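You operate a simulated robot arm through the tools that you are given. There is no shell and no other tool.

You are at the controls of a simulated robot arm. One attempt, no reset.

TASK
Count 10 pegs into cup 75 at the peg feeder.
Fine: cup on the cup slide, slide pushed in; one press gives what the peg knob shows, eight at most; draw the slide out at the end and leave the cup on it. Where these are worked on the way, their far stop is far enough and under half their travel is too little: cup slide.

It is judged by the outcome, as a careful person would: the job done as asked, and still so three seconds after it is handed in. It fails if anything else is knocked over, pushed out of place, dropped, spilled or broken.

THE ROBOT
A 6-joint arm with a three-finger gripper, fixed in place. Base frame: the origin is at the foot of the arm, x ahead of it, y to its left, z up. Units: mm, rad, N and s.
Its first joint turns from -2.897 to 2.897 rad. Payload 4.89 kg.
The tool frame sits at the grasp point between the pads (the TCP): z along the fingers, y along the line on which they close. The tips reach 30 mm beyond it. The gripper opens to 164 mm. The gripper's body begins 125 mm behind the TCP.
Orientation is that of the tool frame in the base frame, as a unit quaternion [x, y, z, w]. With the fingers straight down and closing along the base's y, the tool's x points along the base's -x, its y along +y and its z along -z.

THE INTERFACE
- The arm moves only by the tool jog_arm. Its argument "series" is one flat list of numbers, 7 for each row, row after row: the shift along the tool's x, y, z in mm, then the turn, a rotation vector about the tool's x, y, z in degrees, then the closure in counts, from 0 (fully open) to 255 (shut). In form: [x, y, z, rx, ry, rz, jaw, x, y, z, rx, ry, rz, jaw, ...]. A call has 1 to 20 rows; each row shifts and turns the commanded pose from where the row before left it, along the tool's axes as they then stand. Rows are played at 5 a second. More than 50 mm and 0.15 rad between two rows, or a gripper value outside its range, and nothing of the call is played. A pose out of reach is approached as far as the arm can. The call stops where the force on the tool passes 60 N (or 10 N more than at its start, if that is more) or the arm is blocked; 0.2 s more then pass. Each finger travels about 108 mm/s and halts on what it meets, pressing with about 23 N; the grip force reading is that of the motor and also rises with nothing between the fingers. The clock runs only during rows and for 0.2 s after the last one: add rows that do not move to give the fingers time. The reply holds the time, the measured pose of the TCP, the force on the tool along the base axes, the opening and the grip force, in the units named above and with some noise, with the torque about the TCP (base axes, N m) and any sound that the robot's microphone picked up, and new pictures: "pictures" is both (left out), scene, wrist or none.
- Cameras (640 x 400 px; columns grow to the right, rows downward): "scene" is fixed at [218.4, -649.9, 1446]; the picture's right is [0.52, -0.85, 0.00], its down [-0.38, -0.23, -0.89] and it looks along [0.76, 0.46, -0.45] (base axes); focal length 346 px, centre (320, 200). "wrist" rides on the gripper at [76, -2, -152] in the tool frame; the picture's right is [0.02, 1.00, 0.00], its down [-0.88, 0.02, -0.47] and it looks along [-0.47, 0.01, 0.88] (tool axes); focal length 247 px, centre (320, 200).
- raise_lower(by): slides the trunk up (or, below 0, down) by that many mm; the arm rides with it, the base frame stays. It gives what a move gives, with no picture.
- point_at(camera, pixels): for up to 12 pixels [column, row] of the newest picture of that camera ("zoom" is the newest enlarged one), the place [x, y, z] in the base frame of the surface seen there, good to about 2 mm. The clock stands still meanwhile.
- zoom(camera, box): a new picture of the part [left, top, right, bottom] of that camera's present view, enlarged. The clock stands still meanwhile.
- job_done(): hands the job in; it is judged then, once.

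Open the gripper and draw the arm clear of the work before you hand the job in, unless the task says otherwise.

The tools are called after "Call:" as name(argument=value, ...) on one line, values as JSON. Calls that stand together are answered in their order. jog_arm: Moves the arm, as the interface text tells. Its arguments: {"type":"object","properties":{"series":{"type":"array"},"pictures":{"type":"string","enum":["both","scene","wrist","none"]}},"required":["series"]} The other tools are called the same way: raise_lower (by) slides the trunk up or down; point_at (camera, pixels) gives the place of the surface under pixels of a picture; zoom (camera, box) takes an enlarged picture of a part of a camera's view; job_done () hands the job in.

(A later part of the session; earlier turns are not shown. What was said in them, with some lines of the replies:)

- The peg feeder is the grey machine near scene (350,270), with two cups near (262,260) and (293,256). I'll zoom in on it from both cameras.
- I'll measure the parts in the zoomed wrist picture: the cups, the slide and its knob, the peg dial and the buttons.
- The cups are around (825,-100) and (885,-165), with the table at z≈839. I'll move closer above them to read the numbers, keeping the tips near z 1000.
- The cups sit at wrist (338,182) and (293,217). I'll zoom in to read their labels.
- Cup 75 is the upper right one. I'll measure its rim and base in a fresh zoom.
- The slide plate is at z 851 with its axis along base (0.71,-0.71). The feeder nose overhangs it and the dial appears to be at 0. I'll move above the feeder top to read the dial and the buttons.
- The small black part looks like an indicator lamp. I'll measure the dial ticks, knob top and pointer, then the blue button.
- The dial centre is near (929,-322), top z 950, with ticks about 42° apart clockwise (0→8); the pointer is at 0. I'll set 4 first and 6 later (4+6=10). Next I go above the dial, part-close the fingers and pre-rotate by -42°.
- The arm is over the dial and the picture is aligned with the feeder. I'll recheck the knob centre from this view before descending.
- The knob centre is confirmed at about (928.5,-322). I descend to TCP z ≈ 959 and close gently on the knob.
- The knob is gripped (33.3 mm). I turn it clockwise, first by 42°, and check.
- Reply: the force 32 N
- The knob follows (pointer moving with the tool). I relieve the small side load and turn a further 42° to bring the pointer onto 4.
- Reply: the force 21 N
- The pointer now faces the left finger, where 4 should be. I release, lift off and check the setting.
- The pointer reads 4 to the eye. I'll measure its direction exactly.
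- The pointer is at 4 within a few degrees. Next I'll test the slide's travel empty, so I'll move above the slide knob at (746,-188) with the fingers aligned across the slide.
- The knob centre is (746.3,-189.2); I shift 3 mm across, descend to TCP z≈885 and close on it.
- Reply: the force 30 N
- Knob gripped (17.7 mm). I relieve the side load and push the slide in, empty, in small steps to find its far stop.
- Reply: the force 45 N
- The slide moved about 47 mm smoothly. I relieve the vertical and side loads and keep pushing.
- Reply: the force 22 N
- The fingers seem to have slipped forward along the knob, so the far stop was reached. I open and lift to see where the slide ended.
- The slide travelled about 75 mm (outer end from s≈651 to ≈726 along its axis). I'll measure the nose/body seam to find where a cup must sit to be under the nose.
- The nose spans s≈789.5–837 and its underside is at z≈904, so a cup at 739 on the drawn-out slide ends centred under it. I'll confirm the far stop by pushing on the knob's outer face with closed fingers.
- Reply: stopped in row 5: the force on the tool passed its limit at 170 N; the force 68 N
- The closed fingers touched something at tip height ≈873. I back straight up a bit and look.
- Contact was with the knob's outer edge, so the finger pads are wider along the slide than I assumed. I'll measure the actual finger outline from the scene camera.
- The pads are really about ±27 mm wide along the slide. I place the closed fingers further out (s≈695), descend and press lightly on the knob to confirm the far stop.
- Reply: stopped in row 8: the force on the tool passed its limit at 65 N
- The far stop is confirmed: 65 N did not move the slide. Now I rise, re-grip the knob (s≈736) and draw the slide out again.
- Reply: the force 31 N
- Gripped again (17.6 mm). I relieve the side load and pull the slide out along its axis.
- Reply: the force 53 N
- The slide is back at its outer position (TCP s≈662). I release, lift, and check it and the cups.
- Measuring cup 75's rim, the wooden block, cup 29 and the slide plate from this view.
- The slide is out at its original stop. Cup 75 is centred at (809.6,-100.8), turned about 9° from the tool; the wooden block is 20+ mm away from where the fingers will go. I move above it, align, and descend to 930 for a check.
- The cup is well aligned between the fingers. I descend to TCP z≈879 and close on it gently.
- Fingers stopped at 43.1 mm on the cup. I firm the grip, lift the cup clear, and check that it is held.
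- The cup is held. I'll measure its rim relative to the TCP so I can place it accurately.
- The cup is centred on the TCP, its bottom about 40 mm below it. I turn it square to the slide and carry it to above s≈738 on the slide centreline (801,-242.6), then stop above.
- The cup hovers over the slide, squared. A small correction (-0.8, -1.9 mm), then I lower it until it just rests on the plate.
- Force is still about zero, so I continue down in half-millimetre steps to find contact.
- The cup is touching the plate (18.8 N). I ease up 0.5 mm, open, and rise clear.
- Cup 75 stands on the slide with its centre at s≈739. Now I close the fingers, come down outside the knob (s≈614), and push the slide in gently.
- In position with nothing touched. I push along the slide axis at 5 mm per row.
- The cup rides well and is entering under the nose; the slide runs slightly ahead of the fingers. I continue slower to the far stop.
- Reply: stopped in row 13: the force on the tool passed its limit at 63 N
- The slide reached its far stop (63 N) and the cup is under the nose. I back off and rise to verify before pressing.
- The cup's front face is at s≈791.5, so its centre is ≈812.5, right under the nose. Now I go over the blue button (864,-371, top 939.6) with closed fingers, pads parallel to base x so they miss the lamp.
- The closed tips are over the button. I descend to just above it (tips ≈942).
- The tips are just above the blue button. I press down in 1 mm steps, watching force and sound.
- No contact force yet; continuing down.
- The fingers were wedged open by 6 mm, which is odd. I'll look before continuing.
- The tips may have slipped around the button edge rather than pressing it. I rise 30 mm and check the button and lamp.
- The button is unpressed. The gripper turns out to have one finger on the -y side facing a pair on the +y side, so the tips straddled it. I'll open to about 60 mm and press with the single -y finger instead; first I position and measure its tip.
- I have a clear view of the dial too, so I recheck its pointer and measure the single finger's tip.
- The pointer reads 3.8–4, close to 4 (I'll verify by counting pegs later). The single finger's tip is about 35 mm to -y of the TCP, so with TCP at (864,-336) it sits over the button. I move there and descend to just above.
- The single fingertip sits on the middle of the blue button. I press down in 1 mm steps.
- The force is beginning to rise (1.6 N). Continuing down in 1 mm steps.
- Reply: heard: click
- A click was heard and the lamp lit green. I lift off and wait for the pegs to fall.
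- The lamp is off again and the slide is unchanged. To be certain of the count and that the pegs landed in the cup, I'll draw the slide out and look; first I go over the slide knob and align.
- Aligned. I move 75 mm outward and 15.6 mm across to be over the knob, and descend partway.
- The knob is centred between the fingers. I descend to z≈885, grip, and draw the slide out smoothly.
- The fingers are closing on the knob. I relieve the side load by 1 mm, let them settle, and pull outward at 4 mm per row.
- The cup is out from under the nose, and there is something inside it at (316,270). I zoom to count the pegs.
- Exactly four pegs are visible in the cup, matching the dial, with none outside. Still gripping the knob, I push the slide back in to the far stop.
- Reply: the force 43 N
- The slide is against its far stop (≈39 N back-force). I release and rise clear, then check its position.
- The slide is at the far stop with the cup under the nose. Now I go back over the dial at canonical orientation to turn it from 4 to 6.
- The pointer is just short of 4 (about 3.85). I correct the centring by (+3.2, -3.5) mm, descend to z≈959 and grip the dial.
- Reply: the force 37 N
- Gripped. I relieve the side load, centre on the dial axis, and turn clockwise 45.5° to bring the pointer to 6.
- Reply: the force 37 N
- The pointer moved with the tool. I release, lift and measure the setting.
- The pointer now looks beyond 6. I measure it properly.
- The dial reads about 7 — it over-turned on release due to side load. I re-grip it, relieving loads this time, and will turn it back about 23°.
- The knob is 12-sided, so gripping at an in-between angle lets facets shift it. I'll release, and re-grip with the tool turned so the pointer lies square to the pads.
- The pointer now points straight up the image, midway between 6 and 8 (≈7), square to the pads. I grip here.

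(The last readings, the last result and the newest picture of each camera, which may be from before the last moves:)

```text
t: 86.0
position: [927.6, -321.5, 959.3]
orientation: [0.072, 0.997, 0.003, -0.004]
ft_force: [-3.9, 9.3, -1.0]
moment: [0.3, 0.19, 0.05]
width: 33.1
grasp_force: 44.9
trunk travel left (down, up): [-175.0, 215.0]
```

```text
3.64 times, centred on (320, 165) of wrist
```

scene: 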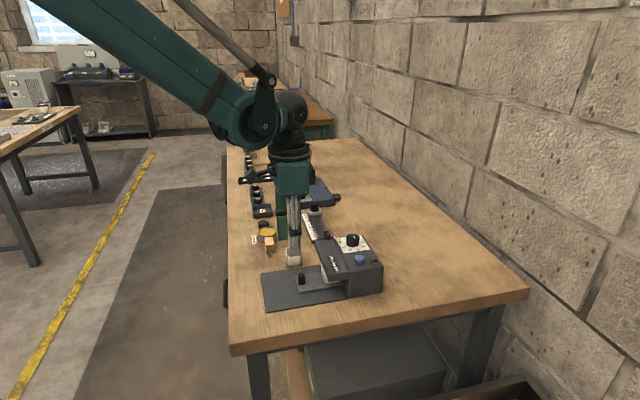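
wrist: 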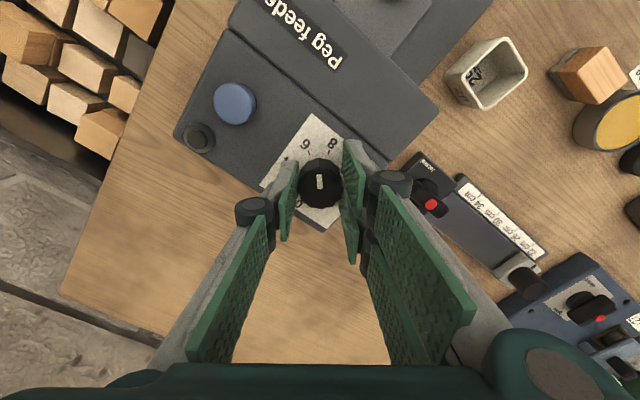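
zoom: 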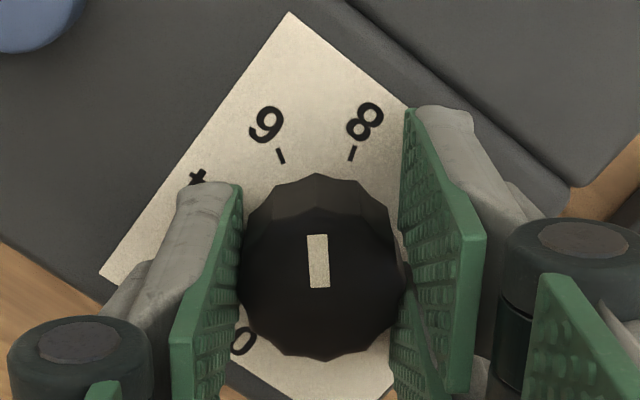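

Gripped with little side load. I turn back 20.7° (one peg step) towards 6.

Call:
jog_arm(series=[0, 0.5, 0, 0, 0, 0, 215, 0, 0, 0, 0, 0, -6.9, 215, 0, 0, 0, 0, 0, -6.9, 215, 0, 0, 0, 0, 0, -6.9, 215, 0, 0, 0, 0, 0, 0, 215], pictures="wrist")

Call:
zoom(camera="wrist", box=[270, 110, 370, 220])

```text
t: 87.2
position: [927.4, -322.0, 959.5]
orientation: [-0.108, 0.994, 0.003, -0.002]
ft_force: [-10.0, -8.6, -7.7]
moment: [-0.32, 0.41, -0.06]
width: 33.0
grasp_force: 45.4
trunk travel left (down, up): [-175.0, 215.0]
```

wrist: 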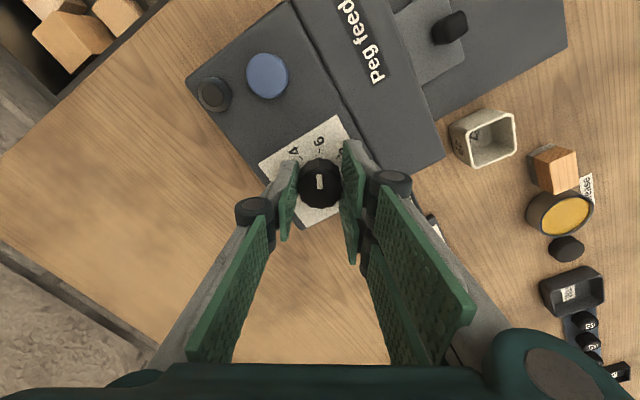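

```text
3.64 times, centred on (320, 165) of wrist
```

zoom: 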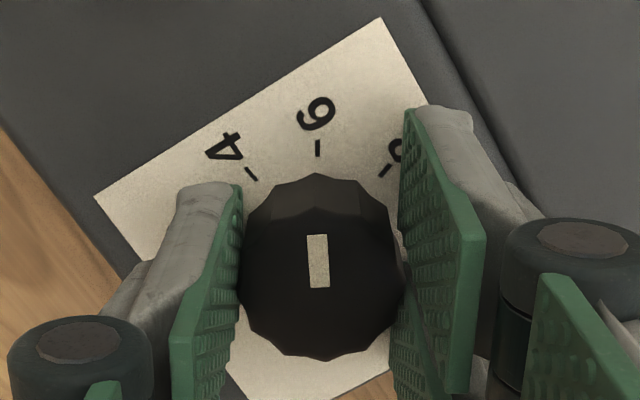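

The pointer lines up with the 6 tick. I ease the load, release slowly, lift and verify.

Call:
jog_arm(series=[0, -0.3, 0, 0, 0, 0, 215, 0, 0, 0, 0, 0, 0, 200, 0, 0, 0, 0, 0, 0, 180, 0, 0, 0, 0, 0, 0, 160, 0, 0, 0, 0, 0, 0, 146, 0, 0, -32, 0, 0, 0, 146, 0, 0, -35, 0, 0, 0, 146, 0, 0, 0, 0, 0, 0, 146], pictures="wrist")

Call:
zoom(camera="wrist", box=[290, 120, 350, 180])

```text
t: 89.0
position: [927.3, -321.9, 1025.1]
orientation: [-0.108, 0.994, 0.003, -0.002]
ft_force: [-0.2, -0.6, 0.2]
moment: [0.0, -0.03, 0.02]
width: 70.1
grasp_force: 0.0
trunk travel left (down, up): [-175.0, 215.0]
```

wrist: 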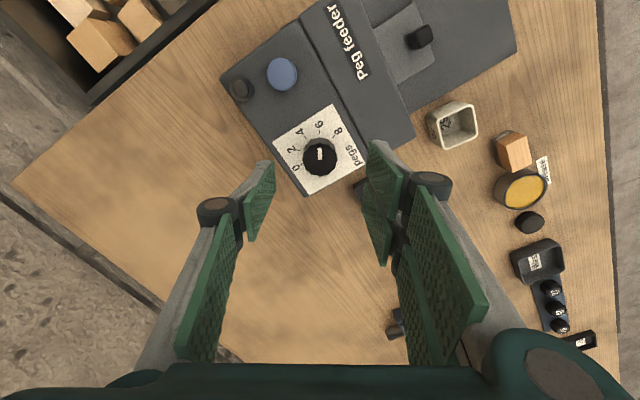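

```text
6.67 times, centred on (320, 150) of wrist
```

zoom: 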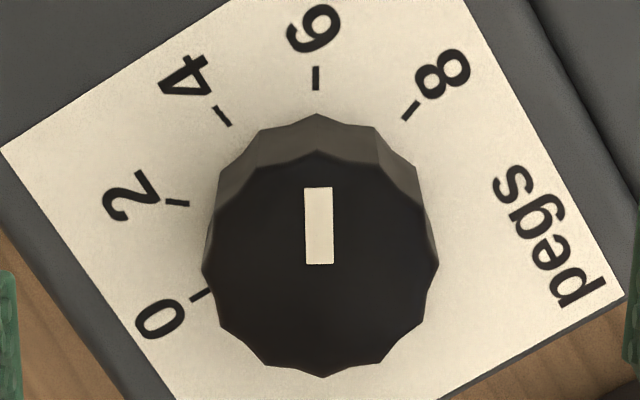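

The dial shows exactly 6. Now back to the button: canonical orientation, opening 60 mm, TCP at (863,-336), descending to just above it.

Call:
jog_arm(series=[0, 0, 0, 0, 0, 6.2, 155, 0, 0, 0, 0, 0, 6.2, 162, 32, -7, 0, 0, 0, 0, 162, 32, -7, 0, 0, 0, 0, 162, 0, 0, 26, 0, 0, 0, 162, 0, 0, 25, 0, 0, 0, 162, 0, 0, 0, 0, 0, 0, 162])

Call:
zoom(camera="scene", box=[300, 200, 420, 300])

Call:
zoom(camera="wrist", box=[220, 130, 420, 290])

```text
t: 90.6
position: [865.9, -334.2, 974.4]
orientation: [0.0, 1.0, 0.004, -0.003]
ft_force: [0.4, -0.8, 0.2]
moment: [0.01, 0.06, 0.02]
width: 59.8
grasp_force: 0.1
trunk travel left (down, up): [-175.0, 215.0]
```

scene: 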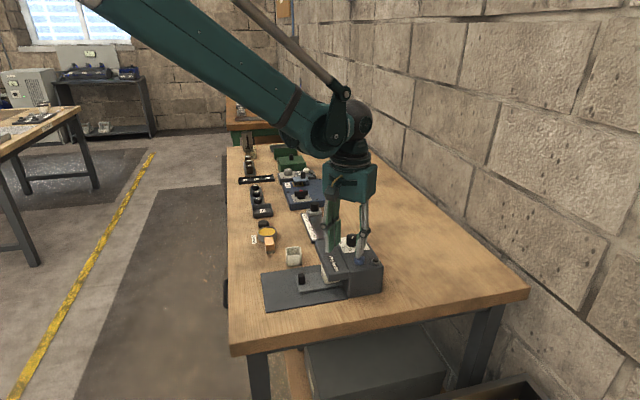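
wrist: 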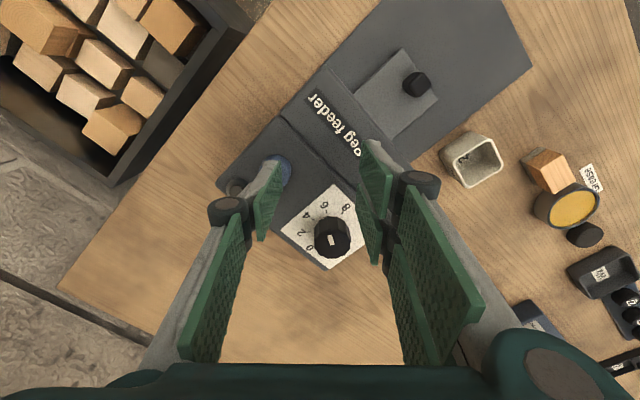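

```text
4.00 times, centred on (360, 250) of scene
```

zoom: 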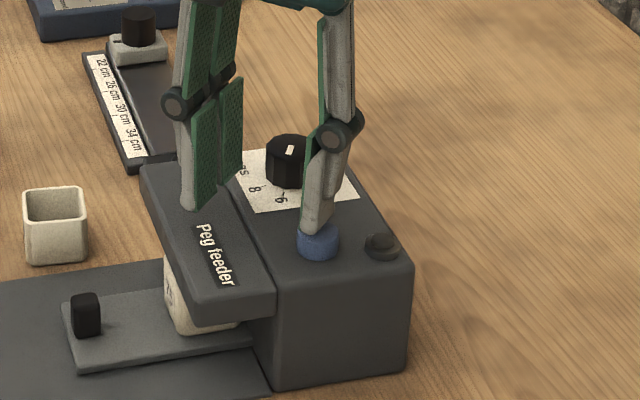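

```text
2.50 times, centred on (320, 210) of wrist
```

zoom: 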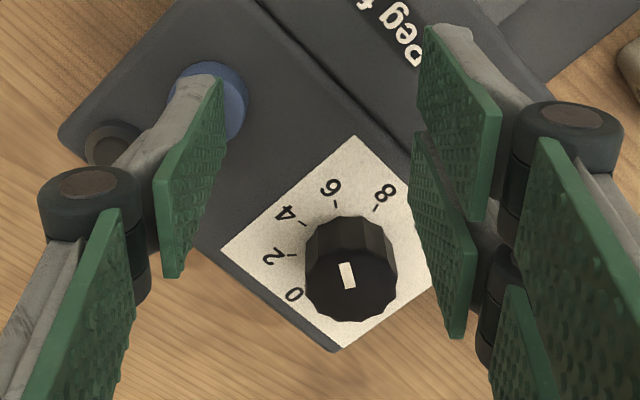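

The fingertip is centred over the button and the dial still shows 6. I press down steadily.

Call:
jog_arm(series=[0, -1, 1, 0, 0, 0, 162, 0, 0, 1, 0, 0, 0, 162, 0, 0, 1, 0, 0, 0, 162, 0, 0, 1, 0, 0, 0, 162, 0, 0, 1, 0, 0, 0, 162, 0, 0, 1, 0, 0, 0, 162, 0, 0, 1, 0, 0, 0, 162], pictures="none")

```text
t: 92.2
position: [864.4, -335.4, 969.4]
orientation: [0.0, 1.0, 0.003, -0.003]
ft_force: [-0.6, -0.3, 0.8]
moment: [-0.06, -0.01, -0.04]
width: 59.9
grasp_force: 0.6
trunk travel left (down, up): [-175.0, 215.0]
```

Call:
jog_arm(series=[0, 0, 1, 0, 0, 0, 162, 0, 0, 1, 0, 0, 0, 162], pictures="none")

```text
t: 92.8
position: [864.6, -336.1, 967.8]
orientation: [0.0, 1.0, 0.003, -0.002]
ft_force: [-0.8, 0.2, 0.9]
moment: [-0.07, 0.01, 0.01]
width: 59.7
grasp_force: 0.0
trunk travel left (down, up): [-175.0, 215.0]
```

No click yet at z≈967.8; last time it came at about 965, so I continue.

Call:
jog_arm(series=[0, 0, 1, 0, 0, 0, 162, 0, 0, 1, 0, 0, 0, 162], pictures="scene")

```text
t: 93.4
position: [864.4, -335.7, 964.2]
orientation: [0.0, 1.0, 0.002, -0.001]
ft_force: [0.4, 0.1, 2.3]
moment: [-0.09, -0.02, 0.05]
width: 59.8
grasp_force: 0.3
trunk travel left (down, up): [-175.0, 215.0]
heard: click
```

scene: 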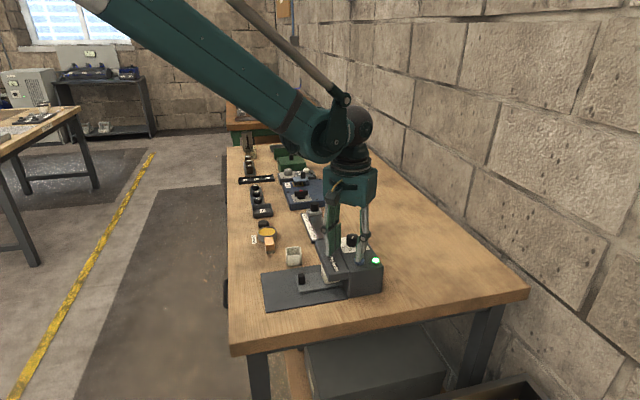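

Second click and the lamp is green. I lift off, wait for the pegs to fall, and then turn back towards the slide knob.

Call:
jog_arm(series=[0, 0, -12, 0, 0, 0, 162, 0, 0, -20, 0, 0, 0, 162, 0, 0, -20, 0, 0, 0, 162, 0, 0, 0, 0, 0, 0, 162, 0, 0, 0, 0, 0, 0, 162, 0, 0, 0, 0, 0, 0, 162, 21, 31.6, 0, 0, 0, 7.45, 162, 0, 0, 0, 0, 0, 7.45, 162, 0, 0, 0, 0, 0, 7.45, 162, 0, 0, 0, 0, 0, 7.45, 162, 0, 0, 0, 0, 0, 7.45, 162, 0, 0, 0, 0, 0, 7.45, 162, 37.5, 6, 0, 0, 0, 0, 162, 37.5, 6, 0, 0, 0, 0, 162, 0, 0, 32, 0, 0, 0, 162, 0, 0, 30, 0, 0, 0, 162, 0, 0, 0, 0, 0, 0, 162])

Call:
zoom(camera="wrist", box=[240, 60, 400, 220])

```text
t: 97.0
position: [799.2, -242.4, 955.0]
orientation: [0.38, 0.925, 0.002, -0.003]
ft_force: [0.4, 0.4, 0.4]
moment: [0.01, 0.03, 0.01]
width: 59.8
grasp_force: 0.1
trunk travel left (down, up): [-175.0, 215.0]
```

scene: 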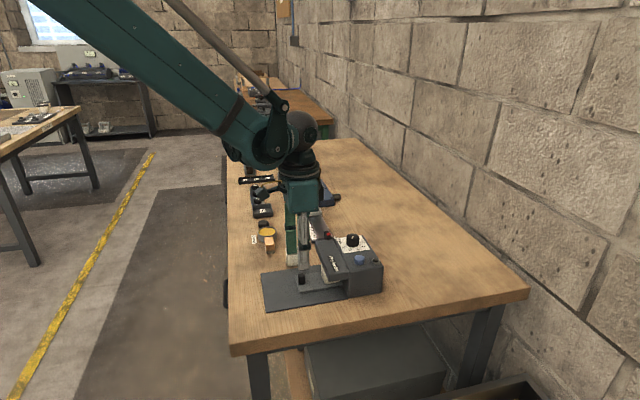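
wrist: 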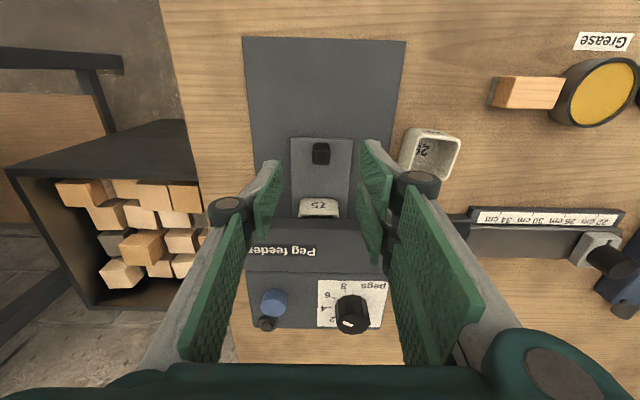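

```text
2.50 times, centred on (320, 140) of wrist
```

zoom: 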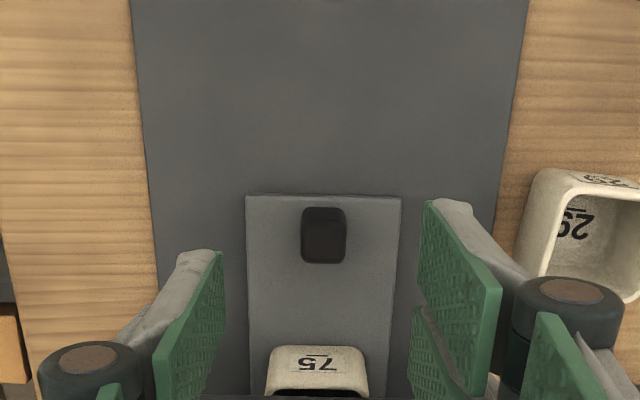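

The knob is centred between the fingers. I descend, grip it and draw the slide out.

Call:
jog_arm(series=[0, 0.8, 35, 0, 0, 0, 162, 0, 0, 35, 0, 0, 0, 162, 0, 0, 0, 0, 0, 0, 200, 0, 0, 0, 0, 0, 0, 230, 0, 0, 0, 0, 0, 0, 240, 0, 0, 0, 0, 0, 0, 240], pictures="none")

```text
t: 98.4
position: [798.4, -240.9, 884.7]
orientation: [0.38, 0.925, 0.002, -0.004]
ft_force: [17.7, 18.1, -4.4]
moment: [0.49, -0.59, -0.19]
width: 17.5
grasp_force: 45.5
trunk travel left (down, up): [-175.0, 215.0]
```

Gripped at 17.5 mm. I relieve the side load and pull outward at 4 mm per row.

Call:
jog_arm(series=[0, 0.9, 0, 0, 0, 0, 240, 2, 0, 0, 0, 0, 0, 240, 3, 0, 0, 0, 0, 0, 240, 4, 0, 0, 0, 0, 0, 240, 4, 0, 0, 0, 0, 0, 240, 4, 0, 0, 0, 0, 0, 240, 4, 0, 0, 0, 0, 0, 240, 4, 0, 0, 0, 0, 0, 240, 4, 0, 0, 0, 0, 0, 240, 4, 0, 0, 0, 0, 0, 240, 4, 0, 0, 0, 0, 0, 240, 4, 0, 0, 0, 0, 0, 240, 4, 0, 0, 0, 0, 0, 240, 4, 0, 0, 0, 0, 0, 240, 4, 0, 0, 0, 0, 0, 240, 4, 0, 0, 0, 0, 0, 240, 4, 0, 0, 0, 0, 0, 240, 4, 0, 0, 0, 0, 0, 240, 3, 0, 0, 0, 0, 0, 240, 2, 0, 0, 0, 0, 0, 240])

Call:
zoom(camera="wrist", box=[280, 230, 355, 305])

```text
t: 102.6
position: [751.6, -191.6, 885.7]
orientation: [0.38, 0.925, 0.002, -0.003]
ft_force: [18.5, 20.3, -36.3]
moment: [0.23, -0.71, -0.13]
width: 17.7
grasp_force: 44.7
trunk travel left (down, up): [-175.0, 215.0]
```

scene: 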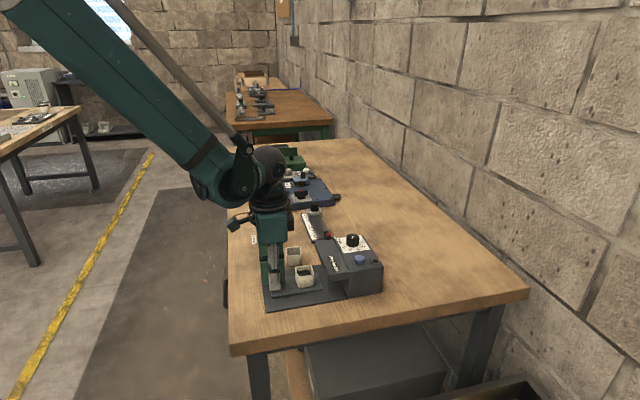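
wrist: 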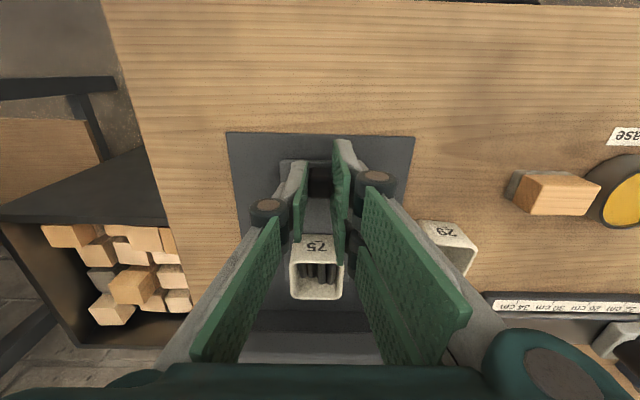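

```text
5.33 times, centred on (318, 268) of wrist
```

zoom: 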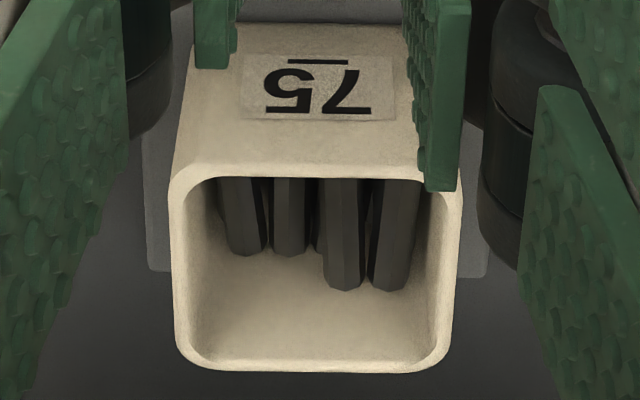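

The slide is nearly fully out and the pegs are in the cup. I pull the last few mm, relieve the loads, release and lift to inspect.

Call:
jog_arm(series=[2, 0.7, 0.8, 0, 0, 0, 240, 2, 0, 0, 0, 0, 0, 240, 1, 0, 0, 0, 0, 0, 240, 0, 0, 0, 0, 0, 0, 210, 0, 0, 0, 0, 0, 0, 175, 0, 0, 0, 0, 0, 0, 155, 0, 0, -30, 0, 0, 0, 155, -10, 0, -40, 0, 0, 0, 155, -25, 0, -40, 0, 0, 0, 120, -35, 0, -20, 0, 0, 0, 100, 0, 0, 0, 0, 0, 0, 100])

Call:
zoom(camera="wrist", box=[250, 60, 400, 210])

```text
t: 105.0
position: [794.7, -238.3, 1014.0]
orientation: [0.38, 0.925, 0.002, -0.004]
ft_force: [-0.4, -0.1, -0.1]
moment: [-0.05, 0.0, -0.01]
width: 99.7
grasp_force: 0.0
trunk travel left (down, up): [-175.0, 215.0]
```

scene: 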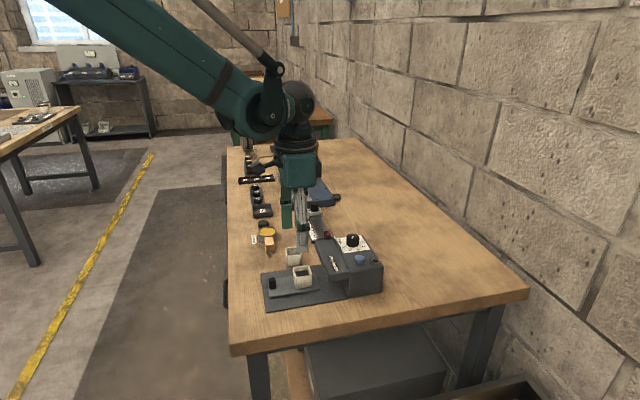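
wrist: 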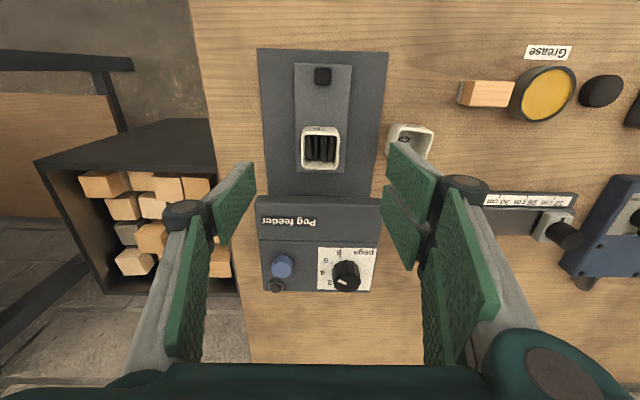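

```text
2.67 times, centred on (325, 135) of wrist
```

zoom: 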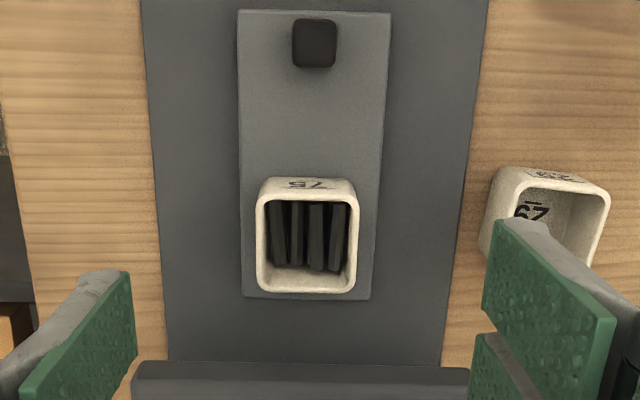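

Call:
zoom(camera="wrist", box=[300, 122, 342, 174])

Call:
zoom(camera="scene", box=[255, 250, 345, 310])

```text
7.69 times, centred on (321, 148) of wrist
```

zoom: 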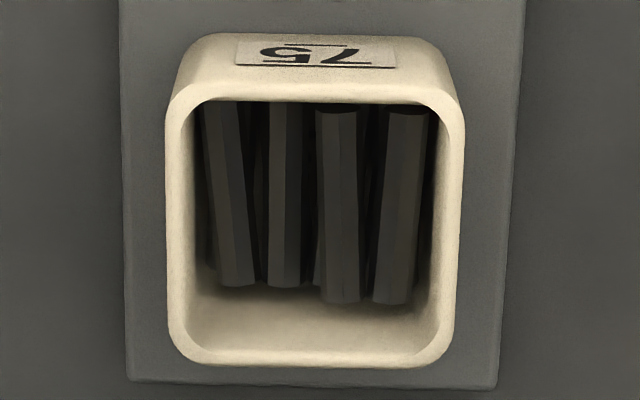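

```text
6.67 times, centred on (300, 280) of scene
```

zoom: 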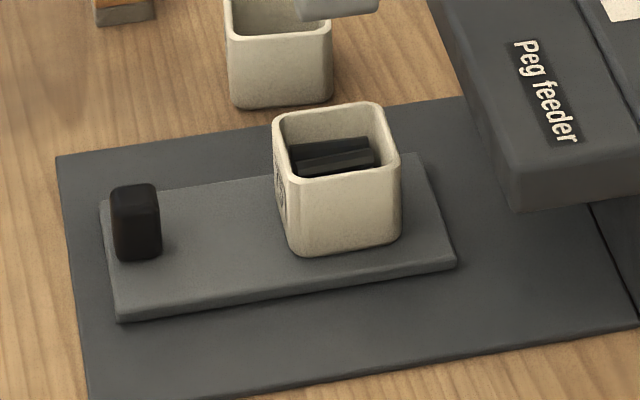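

The pegs are stacked in layers. I'll measure heights in the cup to sanity-check the count.

Call:
zoom(camera="wrist", box=[300, 122, 342, 174])

Call:
point_at(camera="zoom", pixels=[[232, 230], [288, 230], [340, 230], [398, 230], [338, 300], [318, 270], [262, 270], [210, 250], [370, 260], [300, 320], [425, 220], [306, 200]])

```text
7.69 times, centred on (321, 148) of wrist
```

zoom: 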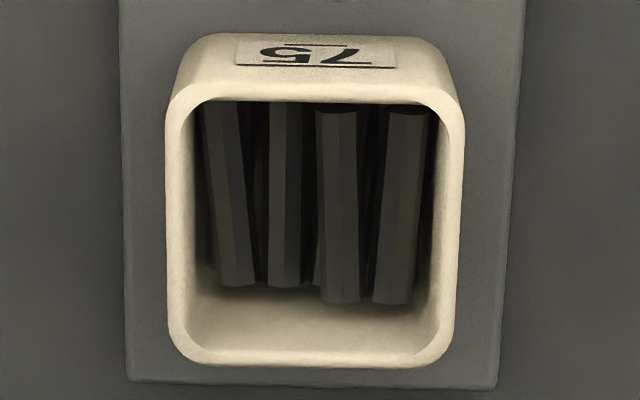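

```text
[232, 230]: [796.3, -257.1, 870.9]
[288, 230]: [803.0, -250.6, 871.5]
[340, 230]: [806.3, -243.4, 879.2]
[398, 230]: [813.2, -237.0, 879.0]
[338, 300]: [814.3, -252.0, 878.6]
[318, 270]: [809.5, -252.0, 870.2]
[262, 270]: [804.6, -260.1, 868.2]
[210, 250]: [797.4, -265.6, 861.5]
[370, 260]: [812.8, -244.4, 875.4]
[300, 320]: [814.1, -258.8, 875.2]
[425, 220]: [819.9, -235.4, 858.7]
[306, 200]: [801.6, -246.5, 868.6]
```

Peg tops lie at z≈863, 871 and 879, which fits layers of 4+4+2 = 10. I withdraw the arm upward, open, and do a final check of the scene.

Call:
jog_arm(series=[0, 0, -45, 0, 0, 0, 60, 0, 0, -45, 0, 0, 0, 0, 30, 0, -30, 0, 0, 0, 0, 30, 0, -30, 0, 0, 0, 0, 30, 20, 0, 0, 0, 0, 0, 30, 20, 0, 0, 0, 0, 0, 0, 0, 0, 0, 0, 0, 0])

Call:
zoom(camera="scene", box=[230, 200, 400, 315])

```text
t: 106.6
position: [740.1, -124.9, 1163.9]
orientation: [0.38, 0.925, 0.002, -0.004]
ft_force: [-1.2, -0.3, -0.1]
moment: [-0.01, 0.01, -0.02]
width: 163.8
grasp_force: 0.0
trunk travel left (down, up): [-175.0, 215.0]
```

scene: 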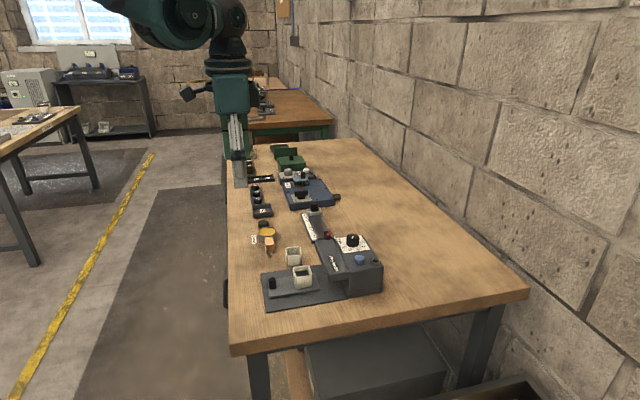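
wrist: 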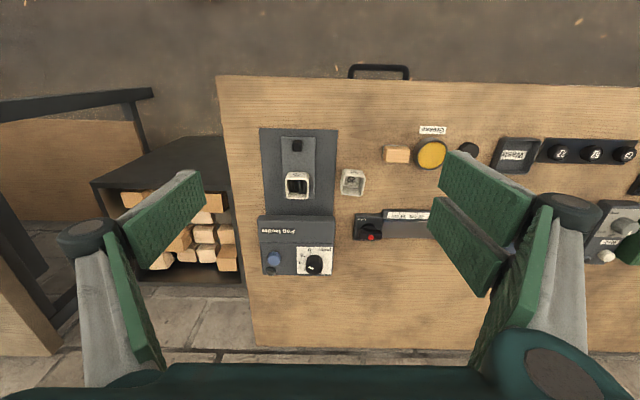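

```text
3.48 times, centred on (315, 258) of scene
```

zoom: 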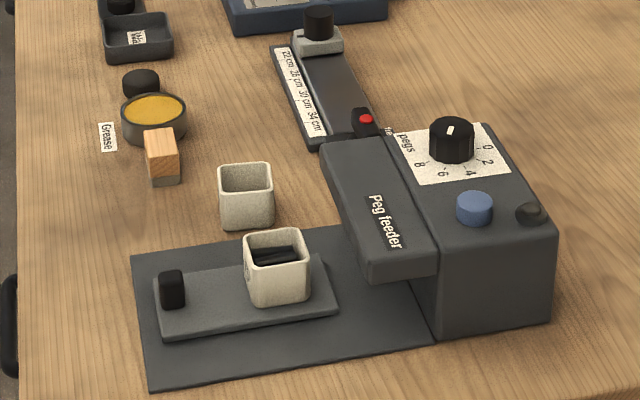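

Everything else stands where it was. A last check of the slide's position.

Call:
point_at(camera="zoom", pixels=[[163, 334], [335, 306], [172, 272], [247, 235], [307, 240], [245, 170]])

```text
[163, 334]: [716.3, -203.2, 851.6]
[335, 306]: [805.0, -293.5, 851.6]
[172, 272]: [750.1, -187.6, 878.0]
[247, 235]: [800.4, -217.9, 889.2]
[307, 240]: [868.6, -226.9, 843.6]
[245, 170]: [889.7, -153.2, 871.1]
```

The slide is fully out again: its corner is at (716,-203), as it was at the start. Cup 75 stands on it holding 10 pegs, and the arm is clear with the gripper open, so I hand the job in.

Call:
job_done()

```text
The job is handed in.
```

Cup 75 is on the cup slide with 10 pegs in it. The slide is drawn fully out, and the job is handed in; no verdict came back.

- **Presses:** I pressed the feeder twice, first with the peg knob at 4 and then at 6. Each press gave one click and a green lamp.
- **Count:** After the first press I drew the slide out and counted exactly four pegs. After the second, the pegs lay in three layers and I couldn't see every one. Their heights fit layers of 4, 4 and 2, so 10 follows from the knob settings and the stack height.
- **Hard contact:** While testing the empty slide, the closed fingers came down on its knob and the force peaked at 170 N. The slide ran normally afterwards and I saw no damage.
- **Peg knob:** It turned past 6 to about 7 when I let go. I set it back to 6 before the second press and left it there.
- **Surroundings:** In the last pictures nothing else had been moved or knocked over. The arm was clear of the work with the gripper open.
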